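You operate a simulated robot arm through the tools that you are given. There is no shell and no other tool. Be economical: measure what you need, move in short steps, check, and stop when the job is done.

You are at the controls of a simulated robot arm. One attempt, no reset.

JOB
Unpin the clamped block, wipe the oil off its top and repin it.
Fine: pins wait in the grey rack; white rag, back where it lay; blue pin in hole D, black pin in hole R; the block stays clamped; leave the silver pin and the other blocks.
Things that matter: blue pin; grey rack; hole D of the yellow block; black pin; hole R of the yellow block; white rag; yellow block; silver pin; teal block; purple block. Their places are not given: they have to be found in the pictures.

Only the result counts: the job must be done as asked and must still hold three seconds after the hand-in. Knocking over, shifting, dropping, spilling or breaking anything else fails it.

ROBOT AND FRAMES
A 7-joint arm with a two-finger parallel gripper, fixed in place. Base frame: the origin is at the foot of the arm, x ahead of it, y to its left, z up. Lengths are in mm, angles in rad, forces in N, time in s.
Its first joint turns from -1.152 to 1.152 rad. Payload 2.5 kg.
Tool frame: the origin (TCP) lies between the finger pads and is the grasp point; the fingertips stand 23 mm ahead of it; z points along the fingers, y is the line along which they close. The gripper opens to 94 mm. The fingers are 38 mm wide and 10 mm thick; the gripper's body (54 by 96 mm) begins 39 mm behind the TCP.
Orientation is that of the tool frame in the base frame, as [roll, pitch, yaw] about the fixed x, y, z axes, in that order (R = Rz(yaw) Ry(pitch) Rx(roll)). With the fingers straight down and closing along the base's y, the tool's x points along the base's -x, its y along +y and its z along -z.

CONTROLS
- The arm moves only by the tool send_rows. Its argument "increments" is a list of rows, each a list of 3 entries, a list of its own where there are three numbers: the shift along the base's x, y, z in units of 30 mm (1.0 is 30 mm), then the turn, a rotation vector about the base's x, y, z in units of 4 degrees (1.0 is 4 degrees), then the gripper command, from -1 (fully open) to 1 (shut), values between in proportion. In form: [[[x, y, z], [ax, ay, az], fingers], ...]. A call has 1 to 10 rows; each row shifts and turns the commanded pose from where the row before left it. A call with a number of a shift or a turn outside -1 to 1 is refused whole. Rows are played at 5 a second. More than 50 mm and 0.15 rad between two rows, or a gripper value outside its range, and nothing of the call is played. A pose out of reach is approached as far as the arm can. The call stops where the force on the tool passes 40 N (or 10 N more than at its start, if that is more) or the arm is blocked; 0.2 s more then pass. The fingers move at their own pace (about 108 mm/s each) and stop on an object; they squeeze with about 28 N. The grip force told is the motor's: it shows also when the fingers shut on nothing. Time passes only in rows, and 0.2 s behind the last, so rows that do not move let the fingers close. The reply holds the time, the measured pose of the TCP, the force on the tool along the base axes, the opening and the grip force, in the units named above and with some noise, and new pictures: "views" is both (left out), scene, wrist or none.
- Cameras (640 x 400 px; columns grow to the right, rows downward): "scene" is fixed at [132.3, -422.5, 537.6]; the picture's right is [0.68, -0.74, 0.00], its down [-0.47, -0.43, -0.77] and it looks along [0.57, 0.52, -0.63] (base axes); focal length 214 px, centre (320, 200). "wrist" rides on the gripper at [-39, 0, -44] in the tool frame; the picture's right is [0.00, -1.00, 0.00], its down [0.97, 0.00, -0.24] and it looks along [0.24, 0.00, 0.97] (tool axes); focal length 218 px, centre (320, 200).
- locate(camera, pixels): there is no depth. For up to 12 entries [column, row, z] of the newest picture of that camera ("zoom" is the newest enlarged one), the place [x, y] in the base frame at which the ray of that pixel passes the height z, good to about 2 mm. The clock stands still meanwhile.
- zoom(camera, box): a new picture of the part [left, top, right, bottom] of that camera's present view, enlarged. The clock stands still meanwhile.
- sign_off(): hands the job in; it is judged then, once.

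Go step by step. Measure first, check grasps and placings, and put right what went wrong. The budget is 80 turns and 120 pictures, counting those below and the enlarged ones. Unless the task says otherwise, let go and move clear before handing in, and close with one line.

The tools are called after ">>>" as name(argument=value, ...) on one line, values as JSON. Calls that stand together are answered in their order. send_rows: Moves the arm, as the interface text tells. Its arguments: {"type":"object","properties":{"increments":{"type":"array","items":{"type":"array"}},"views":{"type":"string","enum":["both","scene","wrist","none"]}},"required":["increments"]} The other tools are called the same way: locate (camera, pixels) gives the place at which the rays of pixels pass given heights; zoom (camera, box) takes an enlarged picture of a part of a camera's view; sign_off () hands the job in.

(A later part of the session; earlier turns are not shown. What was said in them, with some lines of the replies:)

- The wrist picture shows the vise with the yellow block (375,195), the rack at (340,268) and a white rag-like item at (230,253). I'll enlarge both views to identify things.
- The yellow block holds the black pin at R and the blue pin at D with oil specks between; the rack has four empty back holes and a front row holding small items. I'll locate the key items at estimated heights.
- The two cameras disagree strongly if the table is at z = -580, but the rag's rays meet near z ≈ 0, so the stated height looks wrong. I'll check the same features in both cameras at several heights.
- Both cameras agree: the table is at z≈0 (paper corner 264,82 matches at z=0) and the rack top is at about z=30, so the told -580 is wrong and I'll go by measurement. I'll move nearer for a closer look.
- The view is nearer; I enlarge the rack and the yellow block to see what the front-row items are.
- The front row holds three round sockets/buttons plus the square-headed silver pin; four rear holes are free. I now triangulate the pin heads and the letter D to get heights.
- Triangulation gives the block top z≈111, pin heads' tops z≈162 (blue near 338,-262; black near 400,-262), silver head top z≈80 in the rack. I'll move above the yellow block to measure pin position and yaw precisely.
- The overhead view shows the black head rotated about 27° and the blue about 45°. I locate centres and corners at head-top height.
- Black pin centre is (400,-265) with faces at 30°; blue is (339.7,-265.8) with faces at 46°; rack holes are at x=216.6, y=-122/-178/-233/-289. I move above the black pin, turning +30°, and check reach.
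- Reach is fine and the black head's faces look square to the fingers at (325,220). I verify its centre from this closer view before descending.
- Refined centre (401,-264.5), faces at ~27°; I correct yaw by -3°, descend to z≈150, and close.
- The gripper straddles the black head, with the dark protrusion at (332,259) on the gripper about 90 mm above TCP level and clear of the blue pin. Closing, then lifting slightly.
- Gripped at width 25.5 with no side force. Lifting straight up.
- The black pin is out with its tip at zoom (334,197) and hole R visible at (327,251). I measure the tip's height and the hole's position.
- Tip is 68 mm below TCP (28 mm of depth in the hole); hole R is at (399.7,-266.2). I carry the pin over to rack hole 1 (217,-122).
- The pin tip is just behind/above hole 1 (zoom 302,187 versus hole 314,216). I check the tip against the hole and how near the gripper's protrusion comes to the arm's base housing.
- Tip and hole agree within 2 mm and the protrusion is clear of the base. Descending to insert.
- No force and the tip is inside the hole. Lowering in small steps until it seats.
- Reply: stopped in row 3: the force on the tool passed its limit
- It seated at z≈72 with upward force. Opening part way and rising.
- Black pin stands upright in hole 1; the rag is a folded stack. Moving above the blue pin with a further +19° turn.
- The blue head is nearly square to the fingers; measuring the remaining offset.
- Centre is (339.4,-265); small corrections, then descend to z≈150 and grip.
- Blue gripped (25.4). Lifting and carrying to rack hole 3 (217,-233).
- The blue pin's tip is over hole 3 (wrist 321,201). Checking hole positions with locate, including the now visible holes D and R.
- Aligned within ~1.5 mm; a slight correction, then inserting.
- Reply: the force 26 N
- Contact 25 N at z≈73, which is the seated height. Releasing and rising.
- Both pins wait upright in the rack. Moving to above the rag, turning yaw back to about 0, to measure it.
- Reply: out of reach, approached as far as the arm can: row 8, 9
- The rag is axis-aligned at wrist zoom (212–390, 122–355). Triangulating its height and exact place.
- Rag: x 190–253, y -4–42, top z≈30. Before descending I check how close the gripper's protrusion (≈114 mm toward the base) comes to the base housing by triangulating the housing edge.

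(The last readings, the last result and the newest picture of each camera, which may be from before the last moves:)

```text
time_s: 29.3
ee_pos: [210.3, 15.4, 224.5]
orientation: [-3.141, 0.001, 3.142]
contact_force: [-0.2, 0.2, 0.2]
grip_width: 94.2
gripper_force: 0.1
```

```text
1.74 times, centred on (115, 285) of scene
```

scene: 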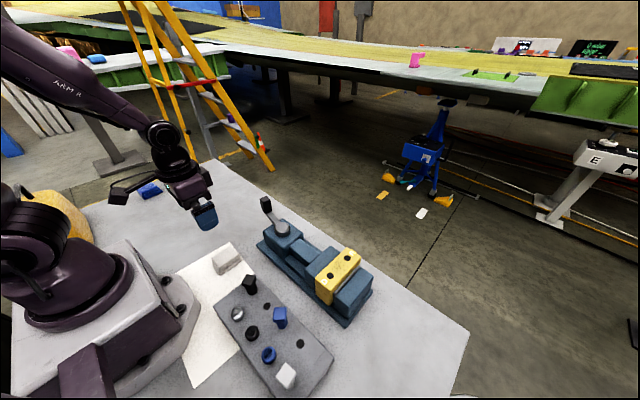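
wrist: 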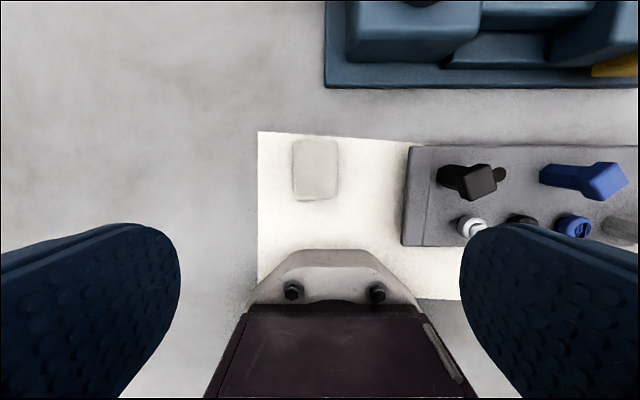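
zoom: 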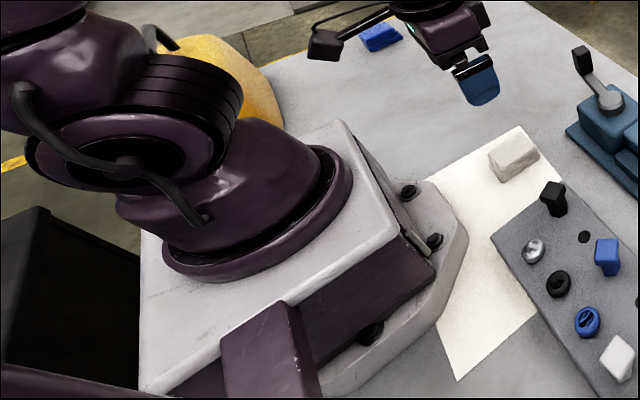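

Housing front face is at x≈55–77, the protrusion would be at x≥~100 if I grip the rag slightly toward +x (TCP x=232). Descending in stages to z≈62 first.

>>> send_rows(increments=[[[0.36, 0.07, 0], [0, 0, 0], -1], [[0.36, 0.06, -0.9], [0, 0, 0], -1], [[0, 0, -0.9], [0, 0, 0], -1], [[0, 0, -0.9], [0, 0, 0], -1], [[0, 0, -0.9], [0, 0, 0], -1], [[0, 0, -0.9], [0, 0, 0], -1], [[0, 0, -0.9], [0, 0, 0], -1], [[0, 0, 0], [0, 0, 0], -1], [[0, 0, 0], [0, 0, 0], -1]], views="both")

>>> zoom(camera="scene", box=[100, 180, 280, 320])

```text
time_s: 31.3
ee_pos: [231.4, 18.2, 64.4]
orientation: [3.141, 0.001, -3.14]
contact_force: [-0.2, -0.3, -0.2]
grip_width: 93.9
gripper_force: 0.1
```

scene: 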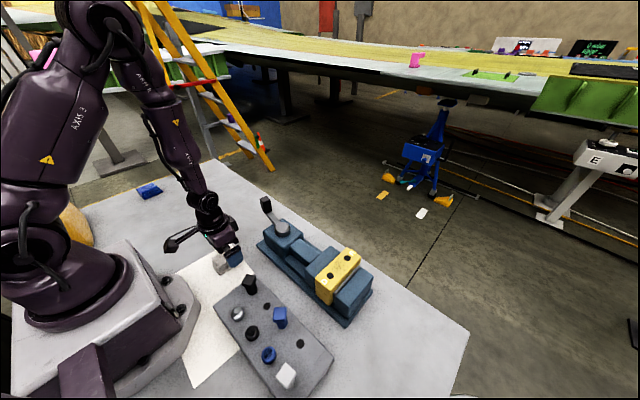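
wrist: 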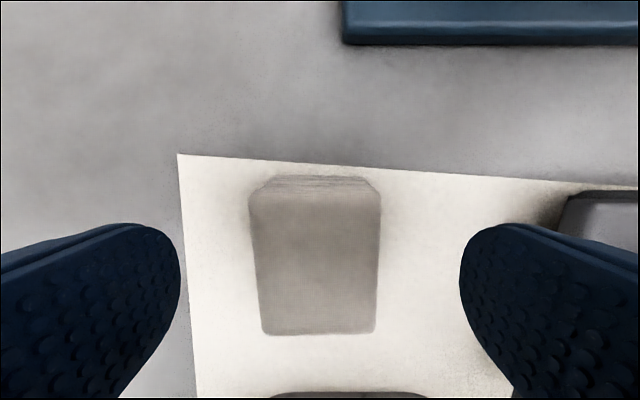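

```text
2.86 times, centred on (190, 250) of scene
```

zoom: 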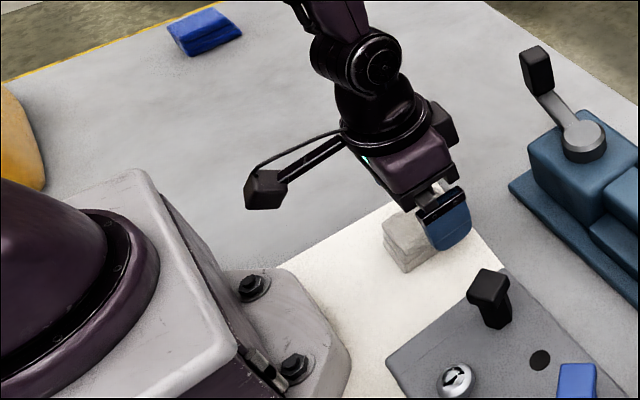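

Rag is centred between fingers (columns 250–380), protrusion clear of housing. Lowering to z≈34 and closing.

>>> send_rows(increments=[[[0, 0.03, -0.5], [0, 0, 0], -1], [[0, 0, -0.5], [0, 0, 0], -1], [[0, 0, 0], [0, 0, 0], -1], [[0, 0, 0], [0, 0, 0], 1], [[0, 0, 0], [0, 0, 0], 1], [[0, 0, 0], [0, 0, 0], 1], [[0, 0, 0], [0, 0, 0], 1]], views="both")

>>> zoom(camera="scene", box=[150, 200, 290, 320])

```text
time_s: 32.9
ee_pos: [231.7, 19.6, 32.5]
orientation: [3.141, 0.0, -3.14]
contact_force: [-0.6, 0.7, 0.2]
grip_width: 46.9
gripper_force: 28.2
```

scene: 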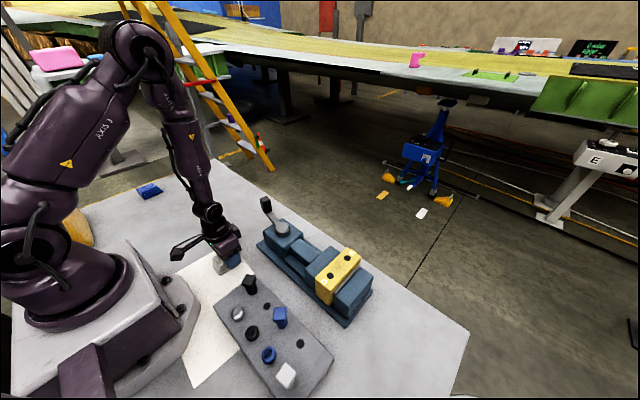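
wrist: 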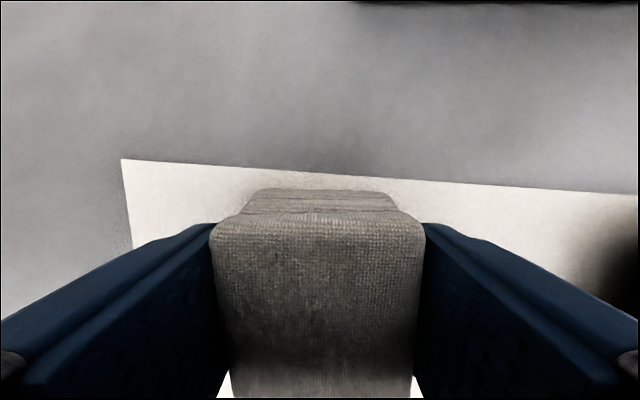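

```text
3.33 times, centred on (220, 260) of scene
```

zoom: 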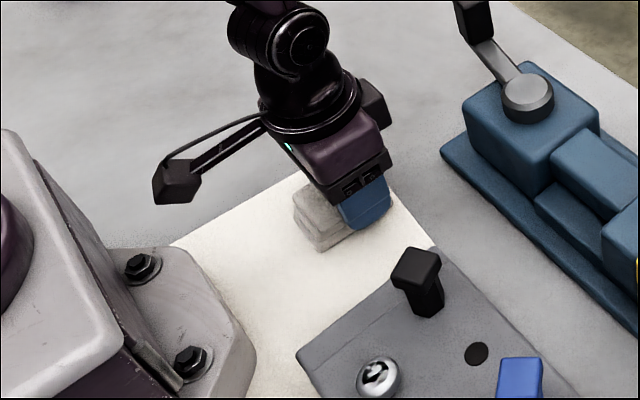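

Rag gripped at 46.9 mm. Lifting and carrying over the block.

>>> send_rows(increments=[[[0, 0, 0.5], [0, 0, 0], 1], [[0, 0, 1], [0, 0, 0], 1], [[0, 0, 1], [0, 0, 0], 1], [[0, 0, 1], [0, 0, 0], 1], [[0, 0, 1], [0, 0, 0], 1], [[0, 0, 1], [0, 0, 0], 1], [[0, 0, 0.5], [0, 0, 0], 1]], views="none")

>>> send_rows(increments=[[[0.487, -0.95, 0], [0, 0, 0], 1], [[0.487, -0.95, 0], [0, 0, 0], 1], [[0.487, -0.95, 0], [0, 0, 0], 1], [[0.487, -0.95, 0], [0, 0, 0], 1], [[0.487, -0.95, 0], [0, 0, 0], 1], [[0.487, -0.95, 0], [0, 0, 0], 1], [[0.487, -0.95, 0], [0, 0, 0], 1], [[0.487, -0.95, 0], [0, 0, 0], 1], [[0.487, -0.95, 0], [0, 0, 0], 1], [[0.487, -0.95, 0], [0, 0, 0], 1]], views="scene")

>>> zoom(camera="scene", box=[270, 180, 410, 320])

```text
time_s: 34.5
ee_pos: [229.1, 18.8, 211.7]
orientation: [3.14, -0.001, -3.138]
contact_force: [-1.4, 0.6, -0.6]
grip_width: 47.1
gripper_force: 27.9
```

```text
time_s: 36.7
ee_pos: [376.6, -266.9, 213.6]
orientation: [3.141, 0.0, -3.14]
contact_force: [0.3, 0.4, -0.6]
grip_width: 47.6
gripper_force: 28.1
```

scene: 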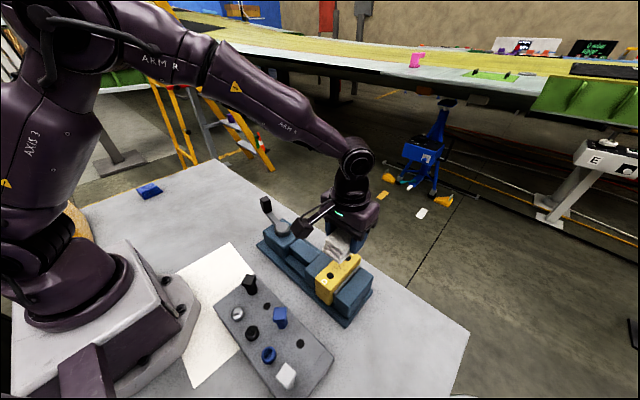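

```text
2.86 times, centred on (340, 250) of scene
```

zoom: 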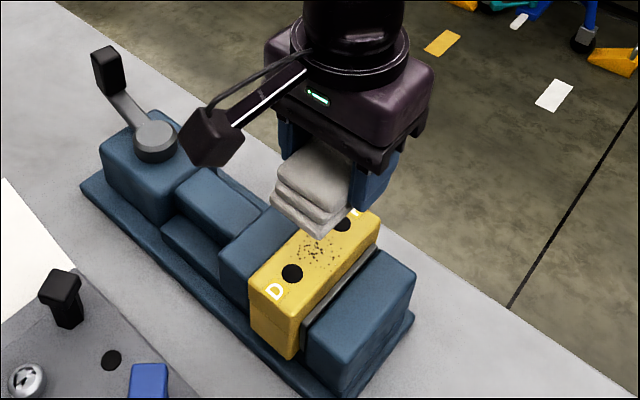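

Rag hangs level over the block. Descending to just above and then in small steps to contact.

>>> send_rows(increments=[[[0, 0.03, -0.8], [0, 0, 0], 1], [[0, 0, -0.7], [0, 0, 0], 1], [[0, 0, -0.5], [0, 0, 0], 1], [[0, 0, -0.13], [0, 0, 0], 1], [[0, 0, 0], [0, 0, 0], 1], [[0, 0, -0.06], [0, 0, 0], 1], [[0, 0, -0.04], [0, 0, 0], 1], [[0, 0, 0], [0, 0, 0], 1]], views="scene")

>>> zoom(camera="scene", box=[290, 210, 390, 310])

```text
time_s: 38.5
ee_pos: [376.6, -263.7, 144.0]
orientation: [-3.14, 0.001, -3.14]
contact_force: [-0.3, 0.8, -0.4]
grip_width: 47.3
gripper_force: 27.6
```

scene: 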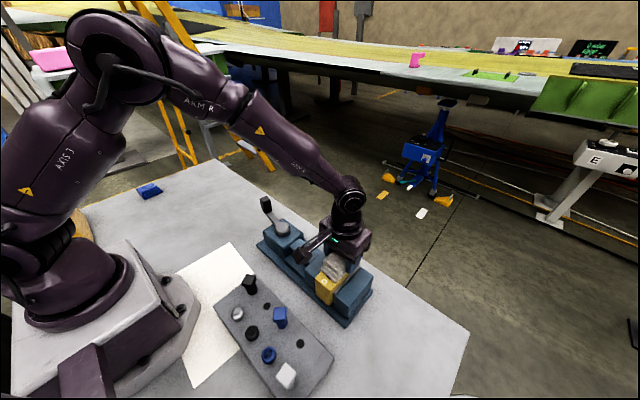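

```text
4.00 times, centred on (340, 260) of scene
```

zoom: 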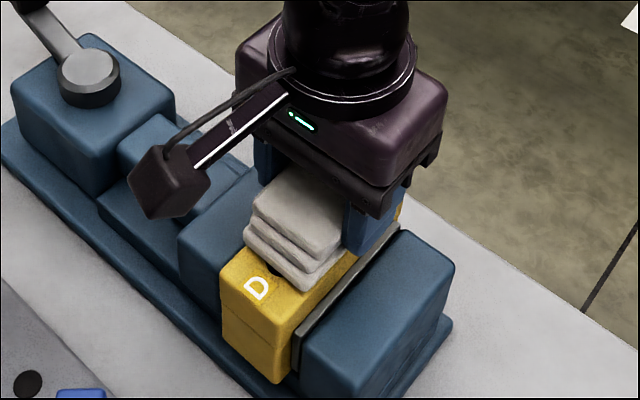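

Almost touching, no force. Lowering by millimetres.

>>> send_rows(increments=[[[0, 0, -0.05], [0, 0, 0], 1], [[0, 0, 0], [0, 0, 0], 1]], views="none")

>>> send_rows(increments=[[[0, 0, -0.04], [0, 0, 0], 1], [[0, 0, 0], [0, 0, 0], 1]], views="none")

```text
time_s: 39.1
ee_pos: [377.4, -264.8, 144.0]
orientation: [3.141, 0.001, -3.14]
contact_force: [-0.4, -0.1, -1.1]
grip_width: 47.2
gripper_force: 28.0
```

```text
time_s: 39.7
ee_pos: [376.8, -264.5, 141.6]
orientation: [3.142, 0.0, -3.139]
contact_force: [0.1, 0.7, -1.2]
grip_width: 47.2
gripper_force: 27.8
```

>>> send_rows(increments=[[[0, 0, -0.04], [0, 0, 0], 1], [[0, 0, 0], [0, 0, 0], 1]], views="none")

>>> send_rows(increments=[[[0, 0, -0.04], [0, 0, 0], 1], [[0, 0, 0], [0, 0, 0], 1]], views="none")

```text
time_s: 40.3
ee_pos: [375.7, -265.5, 143.3]
orientation: [-3.139, 0.0, -3.14]
contact_force: [-2.3, 3.6, 13.1]
grip_width: 47.4
gripper_force: 28.0
```

```text
time_s: 41.0
ee_pos: [377.1, -264.8, 141.9]
orientation: [3.141, 0.001, -3.141]
contact_force: [-1.2, 2.2, 4.1]
grip_width: 47.6
gripper_force: 27.9
stopped in row 2: the force on the tool passed its limit (the readings are from after the stop); the commanded pose is now the measured one
```

Contact at z≈141.7 with a light press. Wiping with strokes along x and slightly across y.

>>> send_rows(increments=[[[-0.33, 0, -0.02], [0, 0, 0], 1], [[-0.33, 0, 0], [0, 0, 0], 1], [[0.33, 0, 0], [0, 0, 0], 1], [[0.33, 0, 0], [0, 0, 0], 1], [[0.33, 0, 0], [0, 0, 0], 1], [[0.33, 0, 0], [0, 0, 0], 1], [[-0.33, 0, 0], [0, 0, 0], 1], [[-0.33, 0, 0], [0, 0, 0], 1], [[-0.33, 0, 0], [0, 0, 0], 1], [[-0.33, 0, 0], [0, 0, 0], 1]], views="none")

>>> send_rows(increments=[[[0.2, 0.25, 0], [0, 0, 0], 1], [[0.33, 0, 0], [0, 0, 0], 1], [[0.33, 0, 0], [0, 0, 0], 1], [[0.33, 0, 0], [0, 0, 0], 1], [[0, -0.25, 0], [0, 0, 0], 1], [[0, -0.25, 0], [0, 0, 0], 1], [[-0.33, 0, 0], [0, 0, 0], 1], [[-0.33, 0, 0], [0, 0, 0], 1], [[-0.33, 0, 0], [0, 0, 0], 1], [[0.46, 0.25, 0], [0, 0, 0], 1]], views="scene")

```text
time_s: 42.3
ee_pos: [385.2, -266.4, 142.5]
orientation: [3.139, -0.008, 3.141]
contact_force: [-3.9, 2.6, 4.4]
grip_width: 47.4
gripper_force: 27.9
stopped in row 6: the force on the tool passed its limit (the readings are from after the stop); the commanded pose is now the measured one
```

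```text
time_s: 44.5
ee_pos: [404.2, -265.8, 142.3]
orientation: [3.139, -0.012, -3.142]
contact_force: [-0.8, 0.5, -0.4]
grip_width: 47.2
gripper_force: 27.9
```

scene: 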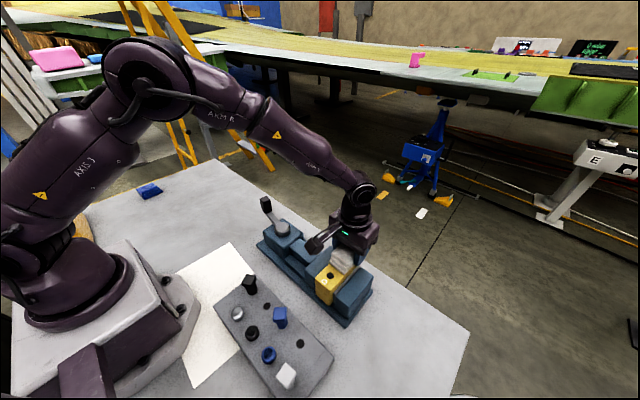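

The wipe went ok though the force limit cut one call. I'll rise and inspect the top.

>>> send_rows(increments=[[[0, 0, 0.7], [0, 0, 0], 1], [[0, 0, 0.9], [0, 0, 0], 1], [[-0.9, 0, 0.5], [0, 0, 0], 1], [[-0.5, 0, 0], [0, 0, 0], 1], [[0, 0, 0], [0, 0, 0], 1]], views="wrist")

>>> zoom(camera="scene", box=[290, 210, 390, 310])

```text
time_s: 45.7
ee_pos: [362.6, -266.5, 204.8]
orientation: [3.14, -0.008, -3.142]
contact_force: [-0.2, 0.2, -0.8]
grip_width: 47.2
gripper_force: 27.7
```

wrist: 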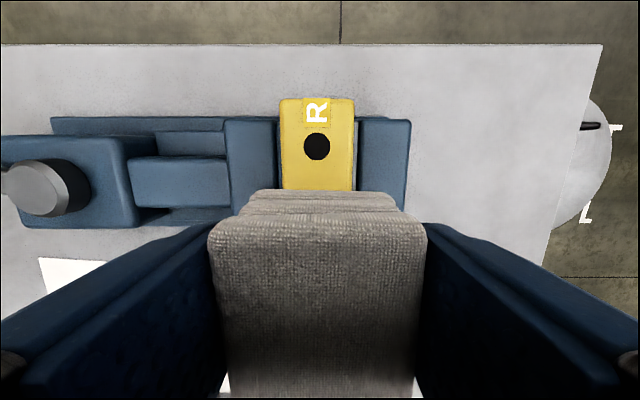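

```text
4.00 times, centred on (340, 260) of scene
```

zoom: 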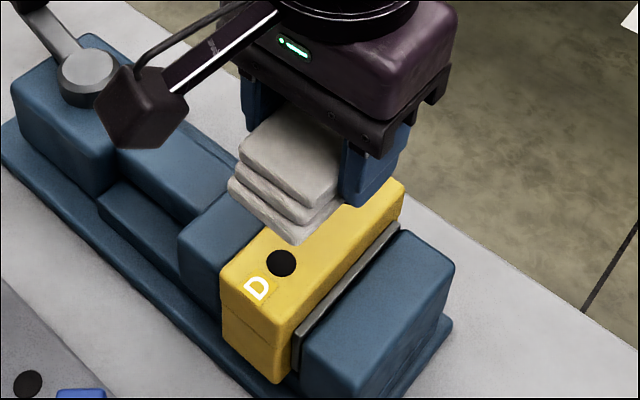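

No specks visible near D or R now. I carry the rag back, checking the full top once it is uncovered.

>>> send_rows(increments=[[[-0.437, 0.953, 0.08], [0, 0, 0], 1], [[-0.437, 0.953, 0], [0, 0, 0], 1], [[-0.437, 0.953, 0], [0, 0, 0], 1], [[-0.437, 0.953, 0], [0, 0, 0], 1], [[-0.437, 0.953, 0], [0, 0, 0], 1], [[-0.437, 0.953, 0], [0, 0, 0], 1], [[-0.437, 0.953, 0], [0, 0, 0], 1], [[-0.437, 0.953, 0], [0, 0, 0], 1], [[-0.437, 0.953, 0], [0, 0, 0], 1], [[-0.437, 0.953, 0], [0, 0, 0], 1]], views="none")

>>> send_rows(increments=[[[0, 0, 0], [0, 0, 0], 1], [[0, 0, 0], [0, 0, 0], 1]], views="scene")

>>> zoom(camera="scene", box=[290, 220, 390, 320])

```text
time_s: 47.9
ee_pos: [232.1, 19.5, 208.4]
orientation: [3.141, -0.009, -3.142]
contact_force: [-0.4, 0.2, -0.3]
grip_width: 47.2
gripper_force: 28.0
```

```text
time_s: 48.5
ee_pos: [232.1, 19.5, 208.4]
orientation: [3.14, -0.008, -3.141]
contact_force: [0.1, 0.6, -0.3]
grip_width: 47.2
gripper_force: 28.4
```

scene: 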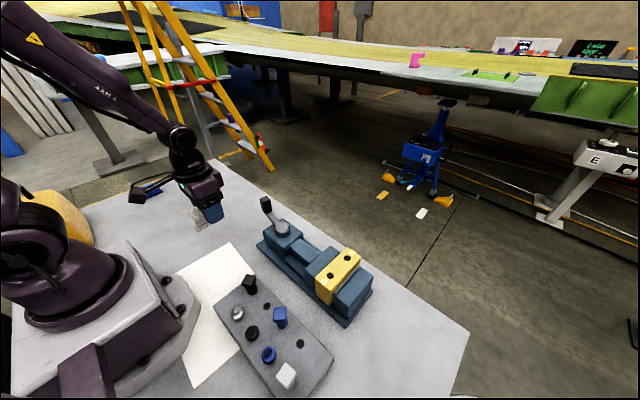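

```text
4.00 times, centred on (340, 270) of scene
```

zoom: 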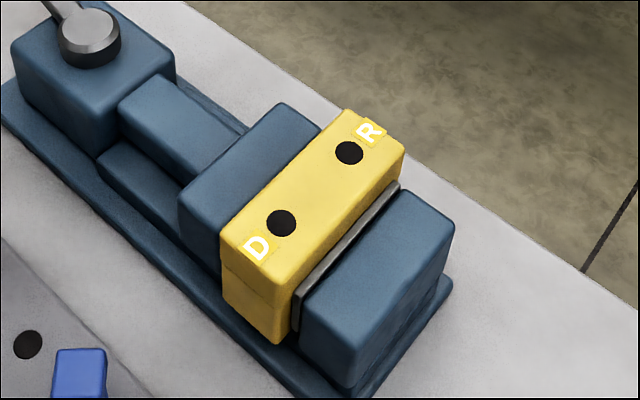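

The top is clean. Lowering the rag back to its spot, with the small pitch correction, in steps near the table.

>>> send_rows(increments=[[[0, 0, -0.95], [0, -0.13, 0], 1], [[0, 0, -0.95], [0, 0, 0], 1], [[0, 0, -0.95], [0, 0, 0], 1], [[0, 0, -0.95], [0, 0, 0], 1], [[0, 0, -0.95], [0, 0, 0], 1], [[0, 0, -0.7], [0, 0, 0], 1], [[0, 0, -0.2], [0, 0, 0], 1], [[0, 0, 0], [0, 0, 0], 1]], views="none")

>>> send_rows(increments=[[[0, 0, -0.06], [0, 0, 0], 1], [[0, 0, 0], [0, 0, 0], 1]], views="scene")

>>> zoom(camera="scene", box=[150, 200, 290, 320])

```text
time_s: 50.3
ee_pos: [232.0, 19.8, 37.3]
orientation: [3.14, 0.001, 3.141]
contact_force: [-0.7, -0.6, -0.8]
grip_width: 47.4
gripper_force: 28.3
```

```text
time_s: 50.9
ee_pos: [231.8, 18.9, 34.9]
orientation: [3.14, 0.002, -3.141]
contact_force: [0.3, -0.2, -0.3]
grip_width: 47.1
gripper_force: 27.9
```

scene: 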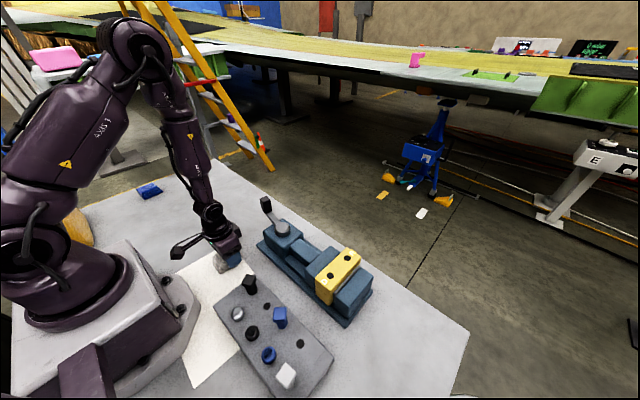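

```text
3.33 times, centred on (220, 260) of scene
```

zoom: 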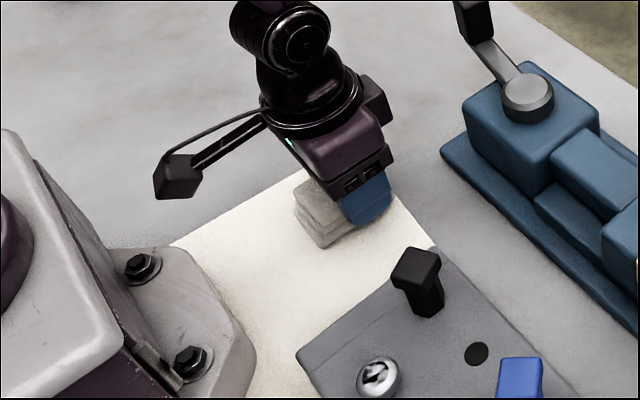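

Just above the table; lowering by a millimetre or so at a time to contact.

>>> send_rows(increments=[[[0, 0, -0.05], [0, 0, 0], 1], [[0, 0, 0], [0, 0, 0], 1]], views="none")

>>> send_rows(increments=[[[0, 0, -0.03], [0, 0, 0], 1], [[0, 0, 0], [0, 0, 0], 1]], views="none")

```text
time_s: 51.5
ee_pos: [232.3, 20.3, 34.7]
orientation: [3.139, 0.0, 3.141]
contact_force: [-0.2, -0.6, -0.4]
grip_width: 47.5
gripper_force: 28.1
```

```text
time_s: 52.1
ee_pos: [231.3, 20.5, 33.6]
orientation: [3.14, 0.0, 3.142]
contact_force: [0.1, 0.0, -0.4]
grip_width: 47.3
gripper_force: 28.2
```

>>> send_rows(increments=[[[0, 0, -0.03], [0, 0, 0], 1], [[0, 0, 0], [0, 0, 0], 1]], views="none")

>>> send_rows(increments=[[[0, 0, -0.03], [0, 0, 0], 1], [[0, 0, 0], [0, 0, 0], 1]], views="none")

```text
time_s: 52.7
ee_pos: [231.3, 19.0, 32.4]
orientation: [3.139, -0.001, 3.142]
contact_force: [-1.3, 1.1, 4.3]
grip_width: 47.2
gripper_force: 27.6
```

```text
time_s: 53.3
ee_pos: [231.8, 18.6, 32.1]
orientation: [3.139, 0.002, 3.14]
contact_force: [-1.1, -0.2, 8.2]
grip_width: 47.2
gripper_force: 27.9
stopped in row 2: the force on the tool passed its limit (the readings are from after the stop); the commanded pose is now the measured one
```

Touching the table at z≈32. Releasing and rising.

>>> send_rows(increments=[[[0, 0, 0], [0, 0, 0], 0.2], [[0, 0, 0], [0, 0, 0], -0.6], [[0, 0, 0], [0, 0, 0], -1], [[0, 0, 0.5], [0, 0, 0], -1], [[0, 0, 1], [0, 0, 0], -1], [[0, 0, 1], [0, 0, 0], -1], [[0, 0, 1], [0, 0, 0], -1], [[0, 0, 1], [0, 0, 0], -1], [[0, 0, 1], [0, 0, 0], -1], [[-0.73, -0.1, 0.9], [0, 0, 0], -1]], views="scene")

>>> zoom(camera="scene", box=[130, 200, 310, 320])

```text
time_s: 55.5
ee_pos: [209.3, 16.8, 225.1]
orientation: [3.14, 0.002, 3.14]
contact_force: [0.6, 1.3, 0.7]
grip_width: 94.2
gripper_force: 0.1
```

scene: 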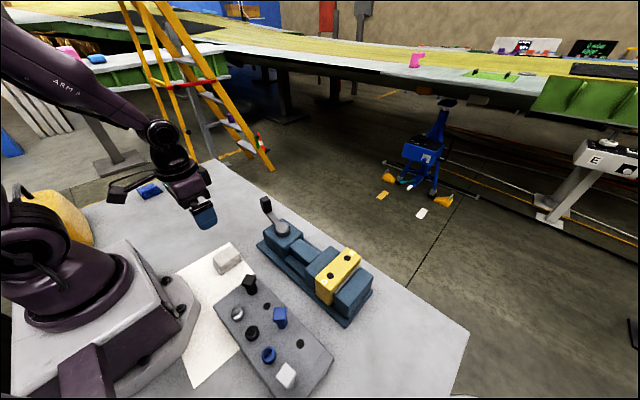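

```text
3.33 times, centred on (220, 260) of scene
```

zoom: 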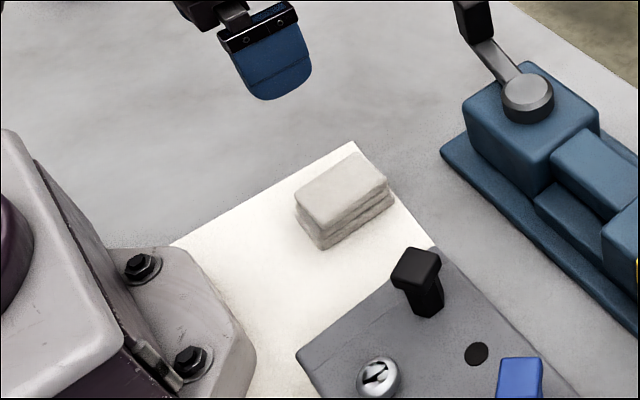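

Rag is back at its spot (same corners within 1–2 mm). Going above the black pin in hole 1 with yaw +26.8°.

>>> send_rows(increments=[[[0.037, -0.66, 0], [0, 0, 0.957], 0], [[0.037, -0.66, 0], [0, 0, 0.957], 0], [[0.037, -0.66, 0], [0, 0, 0.957], 0], [[0.037, -0.66, 0], [0, 0, 0.957], 0], [[0.037, -0.66, 0], [0, 0, 0.957], 0], [[0.037, -0.66, 0], [0, 0, 0.957], -0.2], [[0.037, -0.66, 0], [0, 0, 0.957], -0.2], [[0, 0, 0], [0, 0, 0], -0.2], [[0, 0, 0], [0, 0, 0], -0.2]], views="wrist")

>>> zoom(camera="wrist", box=[240, 130, 400, 230])

```text
time_s: 57.5
ee_pos: [217.1, -121.7, 223.3]
orientation: [3.138, 0.003, -2.673]
contact_force: [0.1, -0.9, 0.4]
grip_width: 56.4
gripper_force: 0.0
```

wrist: 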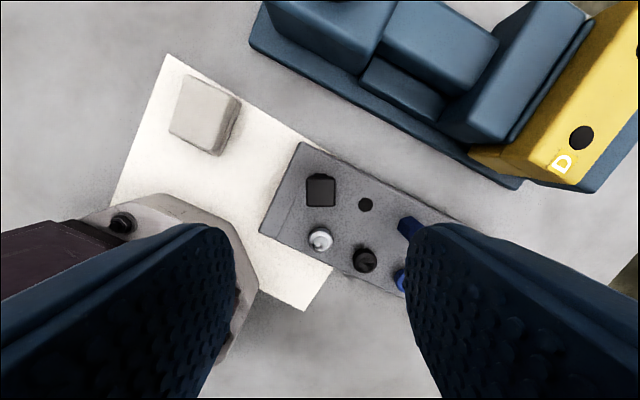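

```text
4.00 times, centred on (320, 180) of wrist
```

zoom: 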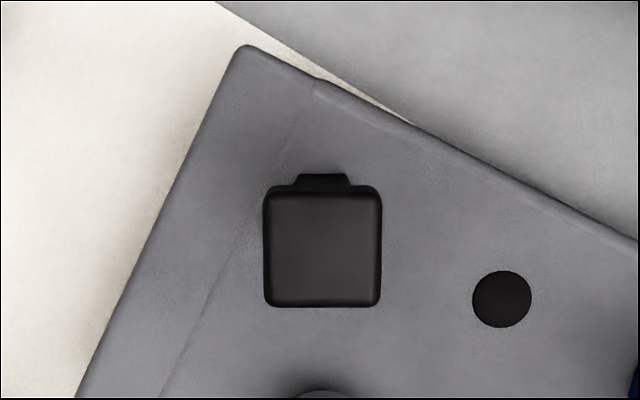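

Aligned with the black head. Descending to z≈72 and gripping.

>>> send_rows(increments=[[[0, 0, -0.9], [0, 0, 0], -0.2], [[0, 0, -0.9], [0, 0, 0], -0.2], [[0, 0, -0.9], [0, 0, 0], -0.2], [[0, 0, -0.9], [0, 0, 0], -0.2], [[0, 0, -0.9], [0, 0, 0], -0.2], [[0, 0, -0.52], [0, 0, 0], -0.2], [[0, 0, 0], [0, 0, 0], -0.2], [[0, 0, 0], [0, 0, 0], 1], [[0, 0, 0], [0, 0, 0], 1], [[0, 0, 0], [0, 0, 0], 1]], views="none")

```text
time_s: 59.7
ee_pos: [218.0, -124.3, 73.7]
orientation: [3.14, 0.0, -2.676]
contact_force: [-0.9, 0.0, -0.3]
grip_width: 25.4
gripper_force: 28.1
```

Black gripped again. Lifting, then carrying back over hole R.

>>> send_rows(increments=[[[0, 0, 0.4], [0, 0, 0], 1], [[0, 0, 1], [0, 0, 0], 1], [[0, 0, 1], [0, 0, 0], 1], [[0, 0, 1], [0, 0, 0], 1], [[0, 0, 1], [0, 0, 0], 1], [[0, 0, 1], [0, 0, 0], 1], [[0, 0, 0.25], [0, 0, 0], 1]], views="none")

>>> send_rows(increments=[[[0.764, -0.598, 0], [0, 0, 0], 1], [[0.764, -0.598, 0], [0, 0, 0], 1], [[0.764, -0.598, 0], [0, 0, 0], 1], [[0.764, -0.598, 0], [0, 0, 0], 1], [[0.764, -0.598, 0], [0, 0, 0], 1], [[0.764, -0.598, 0], [0, 0, 0], 1], [[0.764, -0.598, 0], [0, 0, 0], 1], [[0.764, -0.598, 0], [0, 0, 0], 1], [[0, 0, -0.6], [0, 0, 0], 1], [[0, 0, 0], [0, 0, 0], 1]], views="both")

>>> zoom(camera="scene", box=[290, 190, 390, 290])

```text
time_s: 61.3
ee_pos: [218.2, -122.3, 243.6]
orientation: [-3.141, 0.001, -2.676]
contact_force: [0.8, 0.0, -1.2]
grip_width: 25.3
gripper_force: 27.8
```

```text
time_s: 63.5
ee_pos: [400.4, -265.9, 226.0]
orientation: [3.139, 0.001, -2.676]
contact_force: [-0.2, 0.2, -0.3]
grip_width: 25.4
gripper_force: 28.0
```

scene: 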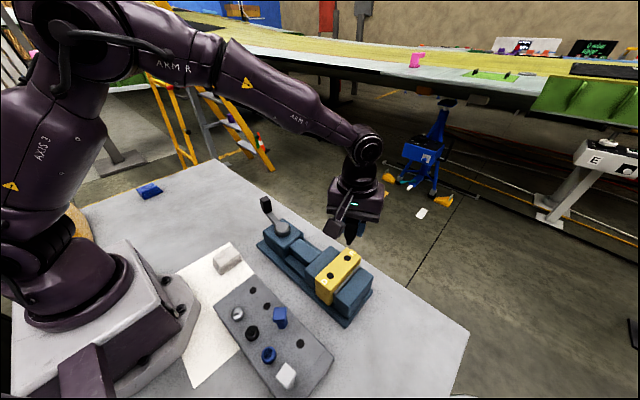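
wrist: 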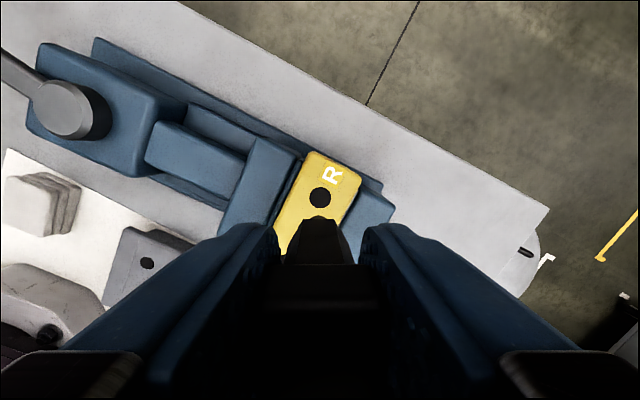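

```text
4.00 times, centred on (340, 240) of scene
```

zoom: 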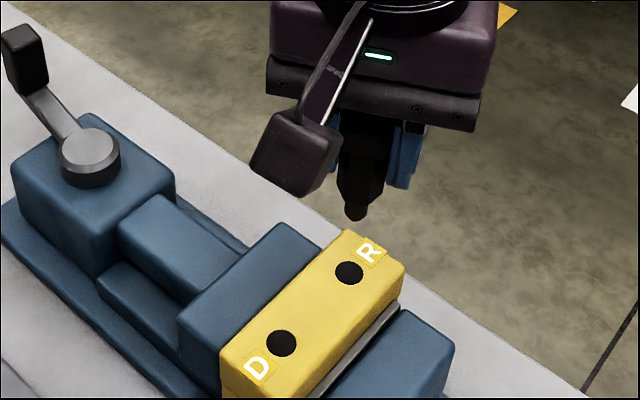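

>>> locate(camera="wrist", pixels=[[320.5, 196.5, 111]])

>>> locate(camera="zoom", pixels=[[349, 272, 111], [281, 343, 111], [356, 214, 158], [356, 214, 152]])

```text
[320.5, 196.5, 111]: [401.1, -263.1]
```

```text
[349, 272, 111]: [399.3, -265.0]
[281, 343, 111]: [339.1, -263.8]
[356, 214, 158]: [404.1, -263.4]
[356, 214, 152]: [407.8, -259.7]
```

Hole R averages (400,-264.6); TCP (400.4,-265.9). Slight +y correction and descend to insert.

>>> send_rows(increments=[[[0, 0.025, -0.7], [0, 0, 0], 1], [[0, 0, -0.6], [0, 0, 0], 1], [[0, 0, -0.3], [0, 0, 0], 1], [[0, 0, -0.3], [0, 0, 0], 1], [[0, 0, -0.2], [0, 0, 0], 1], [[0, 0, 0], [0, 0, 0], 1]], views="scene")

>>> zoom(camera="scene", box=[290, 200, 390, 300])

```text
time_s: 64.9
ee_pos: [399.8, -264.1, 162.8]
orientation: [3.14, 0.001, -2.675]
contact_force: [2.2, 0.7, 0.6]
grip_width: 25.4
gripper_force: 28.4
```

scene: 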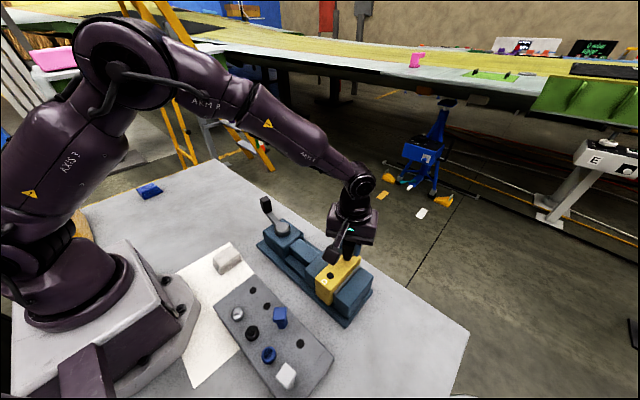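

```text
4.00 times, centred on (340, 250) of scene
```

zoom: 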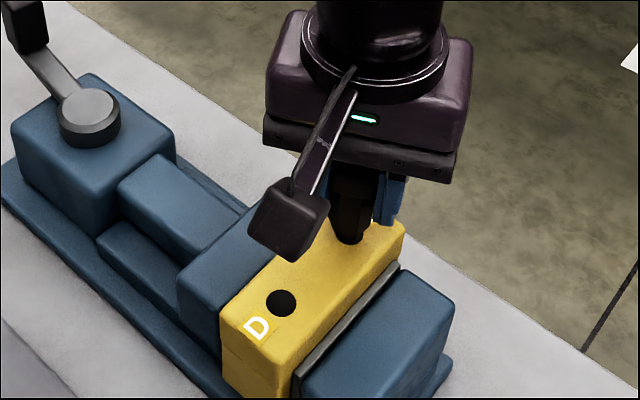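

The tip is in the hole with little force. Pressing down in small steps to seat.

>>> send_rows(increments=[[[0, 0, -0.12], [0, 0, 0], 1], [[0, 0, -0.1], [0, 0, 0], 1], [[0, 0, -0.06], [0, 0, 0], 1], [[0, 0, -0.05], [0, 0, 0], 1], [[0, 0, -0.05], [0, 0, 0], 1], [[0, 0, 0], [0, 0, 0], 1]], views="none")

```text
time_s: 66.3
ee_pos: [402.0, -264.5, 150.4]
orientation: [3.139, 0.002, -2.676]
contact_force: [-0.1, -0.5, -0.4]
grip_width: 25.2
gripper_force: 28.0
```

No contact yet at 150.4; continuing carefully.

>>> send_rows(increments=[[[0, 0, -0.05], [0, 0, 0], 1], [[0, 0, 0], [0, 0, 0], 1], [[0, 0, -0.05], [0, 0, 0], 1], [[0, 0, 0], [0, 0, 0], 1]], views="none")

```text
time_s: 67.3
ee_pos: [401.9, -264.8, 147.6]
orientation: [3.141, 0.003, -2.675]
contact_force: [-6.7, 5.5, 27.1]
grip_width: 25.4
gripper_force: 27.9
```

Seated with 27 N. Releasing and rising.

>>> send_rows(increments=[[[0, 0, 0.04], [0, 0, 0], 0], [[0, 0, 0], [0, 0, 0], 0], [[0, 0, 0.5], [0, 0, 0], 0], [[0, 0, 0.9], [0, 0, 0], 0], [[0, 0, 0.9], [0, 0, 0], 0], [[0, 0, 0.3], [0, 0, 0], 0], [[0, 0, 0], [0, 0, 0], 0]], views="both")

>>> zoom(camera="scene", box=[290, 210, 390, 310])

```text
time_s: 68.9
ee_pos: [401.6, -264.4, 226.6]
orientation: [3.139, 0.002, -2.675]
contact_force: [0.0, -0.4, 0.4]
grip_width: 47.3
gripper_force: 0.0
```

scene: 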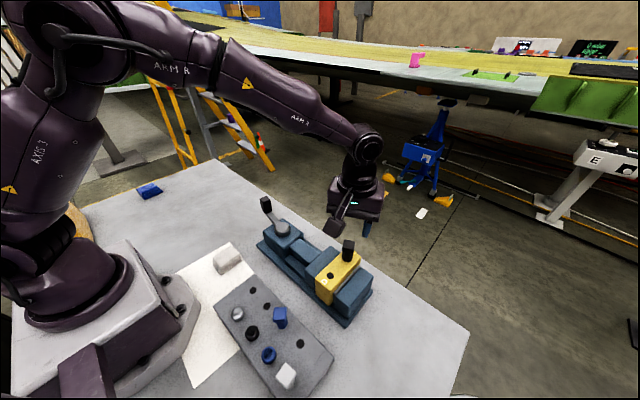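
wrist: 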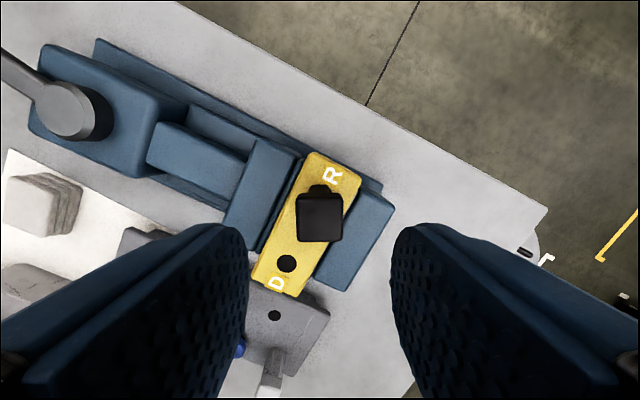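

```text
4.00 times, centred on (340, 260) of scene
```

zoom: 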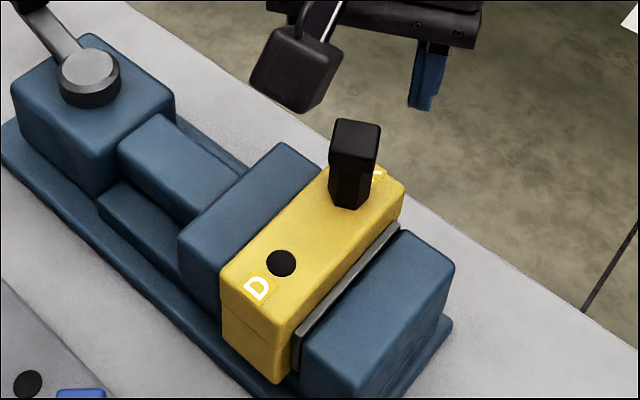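

Black is seated just as before. Going above the blue pin in hole 3 with +17° turn.

>>> send_rows(increments=[[[-0.876, 0.15, 0], [0, 0, 0.614], 0], [[-0.876, 0.15, 0], [0, 0, 0.614], 0], [[-0.876, 0.15, 0], [0, 0, 0.614], 0], [[-0.876, 0.15, 0], [0, 0, 0.614], 0], [[-0.876, 0.15, 0], [0, 0, 0.614], 0], [[-0.876, 0.15, 0], [0, 0, 0.614], 0], [[-0.876, 0.15, 0], [0, 0, 0.614], 0], [[0, 0, 0], [0, 0, 0], 0], [[0, 0, 0], [0, 0, 0], 0]], views="wrist")

>>> zoom(camera="wrist", box=[240, 130, 400, 230])

```text
time_s: 70.9
ee_pos: [216.4, -233.9, 225.4]
orientation: [3.14, 0.002, -2.374]
contact_force: [-0.8, -0.4, 0.1]
grip_width: 47.1
gripper_force: 0.0
```

wrist: 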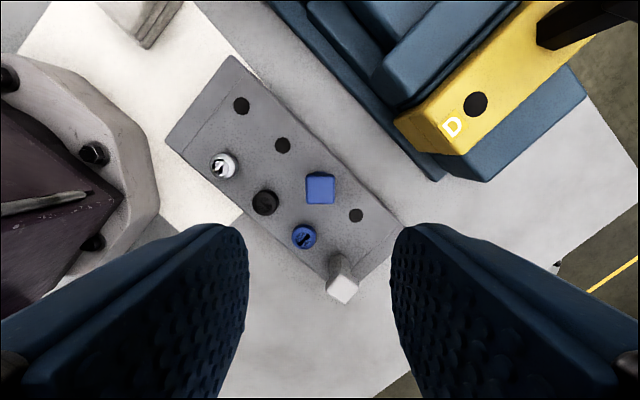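

```text
4.00 times, centred on (320, 180) of wrist
```

zoom: 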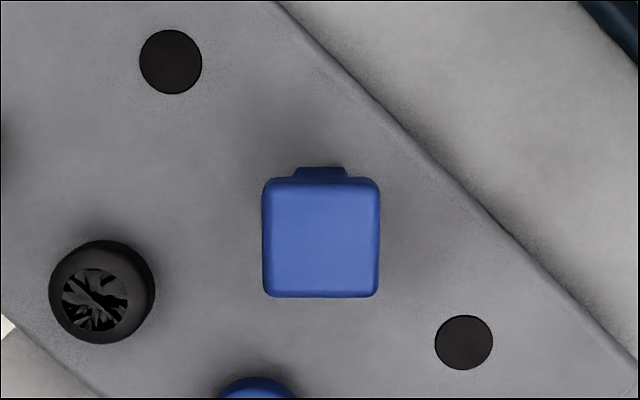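

Aligned. Descending and gripping the blue pin.

>>> send_rows(increments=[[[0, 0, -0.9], [0, 0, 0], 0], [[0, 0, -0.9], [0, 0, 0], 0], [[0, 0, -0.9], [0, 0, 0], 0], [[0, 0, -0.9], [0, 0, 0], 0], [[0, 0, -0.9], [0, 0, 0], 0], [[0, 0, -0.55], [0, 0, 0], 0], [[0, 0, 0], [0, 0, 0], 0], [[0, 0, 0], [0, 0, 0], 1], [[0, 0, 0], [0, 0, 0], 1], [[0, 0, 0], [0, 0, 0], 1]], views="none")

>>> send_rows(increments=[[[0, 0, 0.4], [0, 0, 0], 1], [[0, 0, 1], [0, 0, 0], 1], [[0, 0, 1], [0, 0, 0], 1], [[0, 0, 1], [0, 0, 0], 1], [[0, 0, 1], [0, 0, 0], 1], [[0, 0, 0.8], [0, 0, 0], 1], [[0, 0, 0], [0, 0, 0], 1]], views="none")

```text
time_s: 73.1
ee_pos: [217.9, -233.8, 74.8]
orientation: [3.14, 0.002, -2.374]
contact_force: [0.4, 0.5, -0.5]
grip_width: 25.6
gripper_force: 28.4
```

```text
time_s: 74.7
ee_pos: [218.3, -232.0, 231.0]
orientation: [3.14, 0.001, -2.373]
contact_force: [0.9, -0.4, -0.1]
grip_width: 25.4
gripper_force: 28.4
```

Carrying blue over hole D.

>>> send_rows(increments=[[[0.811, -0.212, 0], [0, 0, 0], 1], [[0.811, -0.212, 0], [0, 0, 0], 1], [[0.811, -0.212, 0], [0, 0, 0], 1], [[0.811, -0.212, 0], [0, 0, 0], 1], [[0.811, -0.212, 0], [0, 0, 0], 1], [[0, 0, -0.3], [0, 0, 0], 1], [[0, 0, 0], [0, 0, 0], 1]], views="both")

>>> zoom(camera="scene", box=[280, 210, 380, 310])

>>> zoom(camera="wrist", box=[240, 130, 400, 230])

```text
time_s: 76.3
ee_pos: [338.3, -265.0, 222.3]
orientation: [3.139, 0.001, -2.374]
contact_force: [0.4, -0.1, -0.7]
grip_width: 25.7
gripper_force: 28.2
```

scene: 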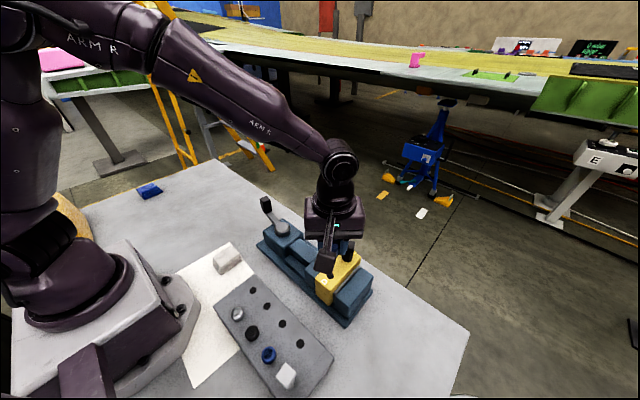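
wrist: 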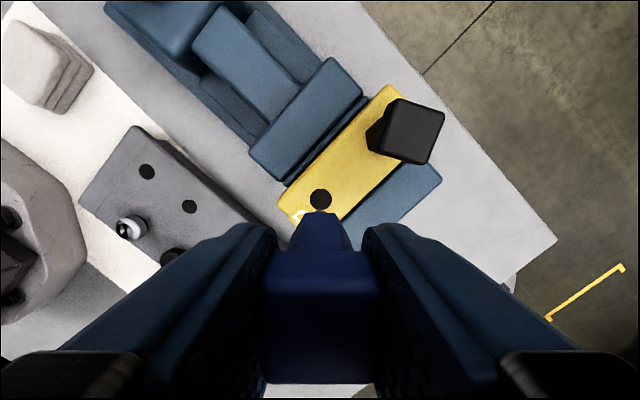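

```text
4.00 times, centred on (330, 260) of scene
```

zoom: 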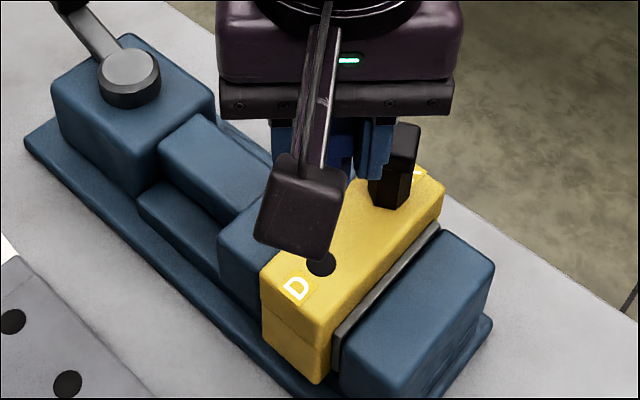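

```text
4.00 times, centred on (320, 180) of wrist
```

zoom: 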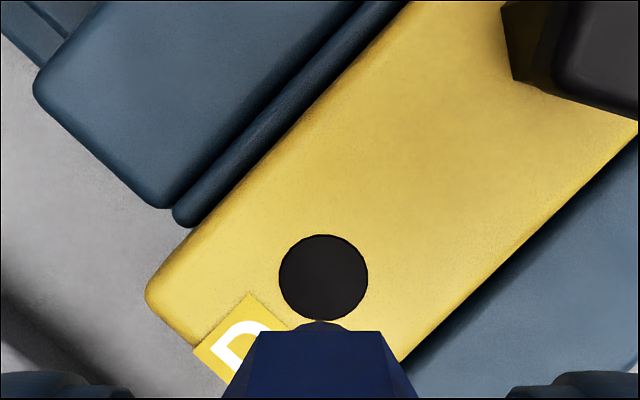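

>>> locate(camera="zoom", pixels=[[323, 277, 111]])

>>> locate(camera="scene", pixels=[[330.3, 275.8, 111]])

```text
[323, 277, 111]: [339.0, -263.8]
```

```text
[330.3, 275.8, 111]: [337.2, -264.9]
```

Hole D is at about (338.7,-264.5), matching TCP. Descending.

>>> send_rows(increments=[[[0, 0.01, -0.7], [0, 0, 0], 1], [[0, 0, -0.5], [0, 0, 0], 1], [[0, 0, -0.3], [0, 0, 0], 1], [[0, 0, -0.3], [0, 0, 0], 1], [[0, 0, -0.3], [0, 0, 0], 1], [[0, 0, -0.1], [0, 0, 0], 1], [[0, 0, 0], [0, 0, 0], 1]], views="none")

>>> send_rows(increments=[[[0, 0, -0.1], [0, 0, 0], 1], [[0, 0, -0.07], [0, 0, 0], 1], [[0, 0, 0], [0, 0, 0], 1]], views="none")

```text
time_s: 77.9
ee_pos: [338.6, -264.4, 155.3]
orientation: [3.139, 0.001, -2.373]
contact_force: [-0.4, 0.0, -0.6]
grip_width: 25.5
gripper_force: 28.0
```

```text
time_s: 78.7
ee_pos: [338.6, -264.6, 151.8]
orientation: [-3.14, 0.002, -2.376]
contact_force: [-7.9, 2.5, 22.7]
grip_width: 25.5
gripper_force: 28.4
```

Seated at z≈152 (the original grip height). Releasing with a partial opening and rising clear.

>>> send_rows(increments=[[[0, 0, 0.04], [0, 0, 0], 0.1], [[0, 0, 0], [0, 0, 0], 0.1], [[0, 0, 0.5], [0, 0, 0], 0.1], [[0, 0, 0.9], [0, 0, 0], 0.1], [[0, 0, 0.9], [0, 0, 0], 0.1], [[-0.5, 0.5, 0.9], [0, 0, 0], 0.1], [[-0.9, 0.9, 0.5], [0, 0, 0], 0.1], [[-0.9, 0.9, 0], [0, 0, 0], 0.1], [[0, 0, 0], [0, 0, 0], 0.1]], views="both")

>>> zoom(camera="scene", box=[200, 210, 390, 400])

>>> zoom(camera="scene", box=[290, 220, 390, 320])

```text
time_s: 80.7
ee_pos: [270.1, -197.0, 263.0]
orientation: [3.14, -0.001, -2.373]
contact_force: [0.2, 0.2, -1.0]
grip_width: 42.2
gripper_force: 0.0
```

scene: 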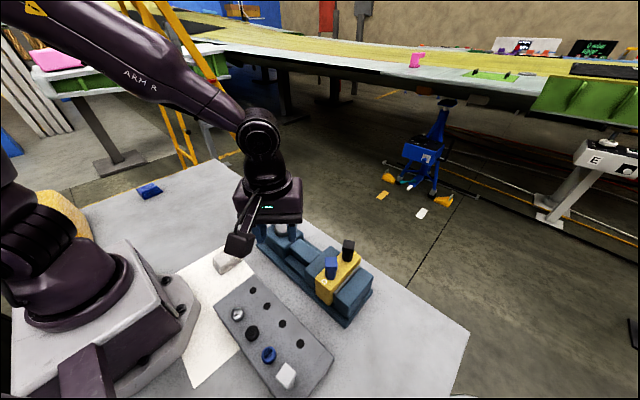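
wrist: 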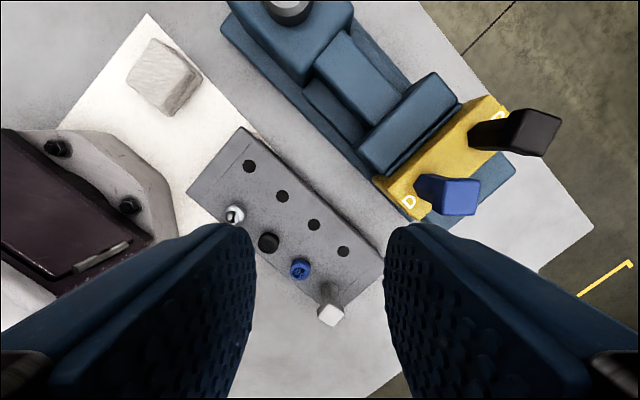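

```text
2.11 times, centred on (295, 305) of scene
```

zoom: 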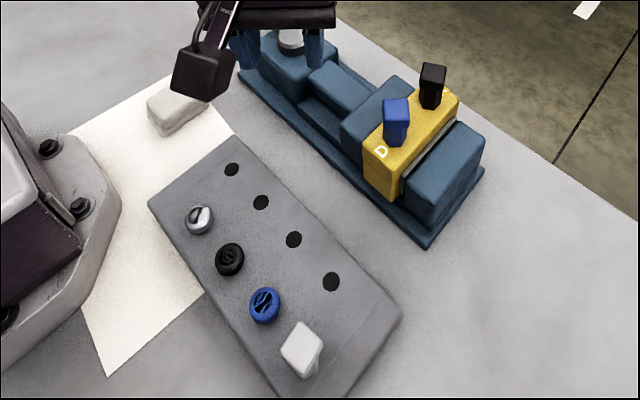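

```text
4.00 times, centred on (340, 270) of scene
```

zoom: 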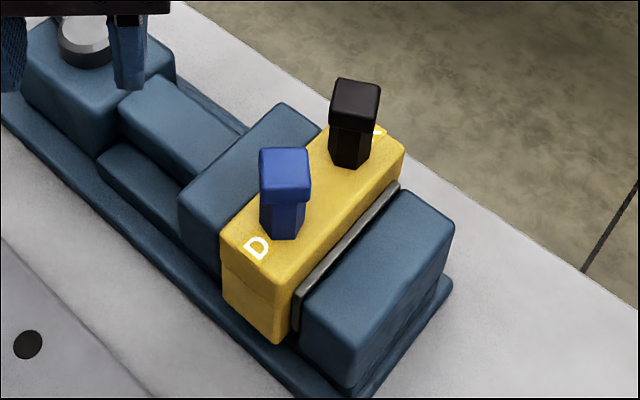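

Both pins are seated upright (blue in D, black in R), the block's top is clean and still clamped. The rag is back in its place, the silver pin is untouched, and the gripper is clear, so I am handing in.

>>> sign_off()

```text
The job is handed in.
```

The job is handed in: I unpinned the yellow block, wiped the oil off its top and repinned it with blue in hole D and black in hole R. The block stayed clamped, the white rag is back within about 2 mm of where it lay, and the silver pin and other blocks were left alone.
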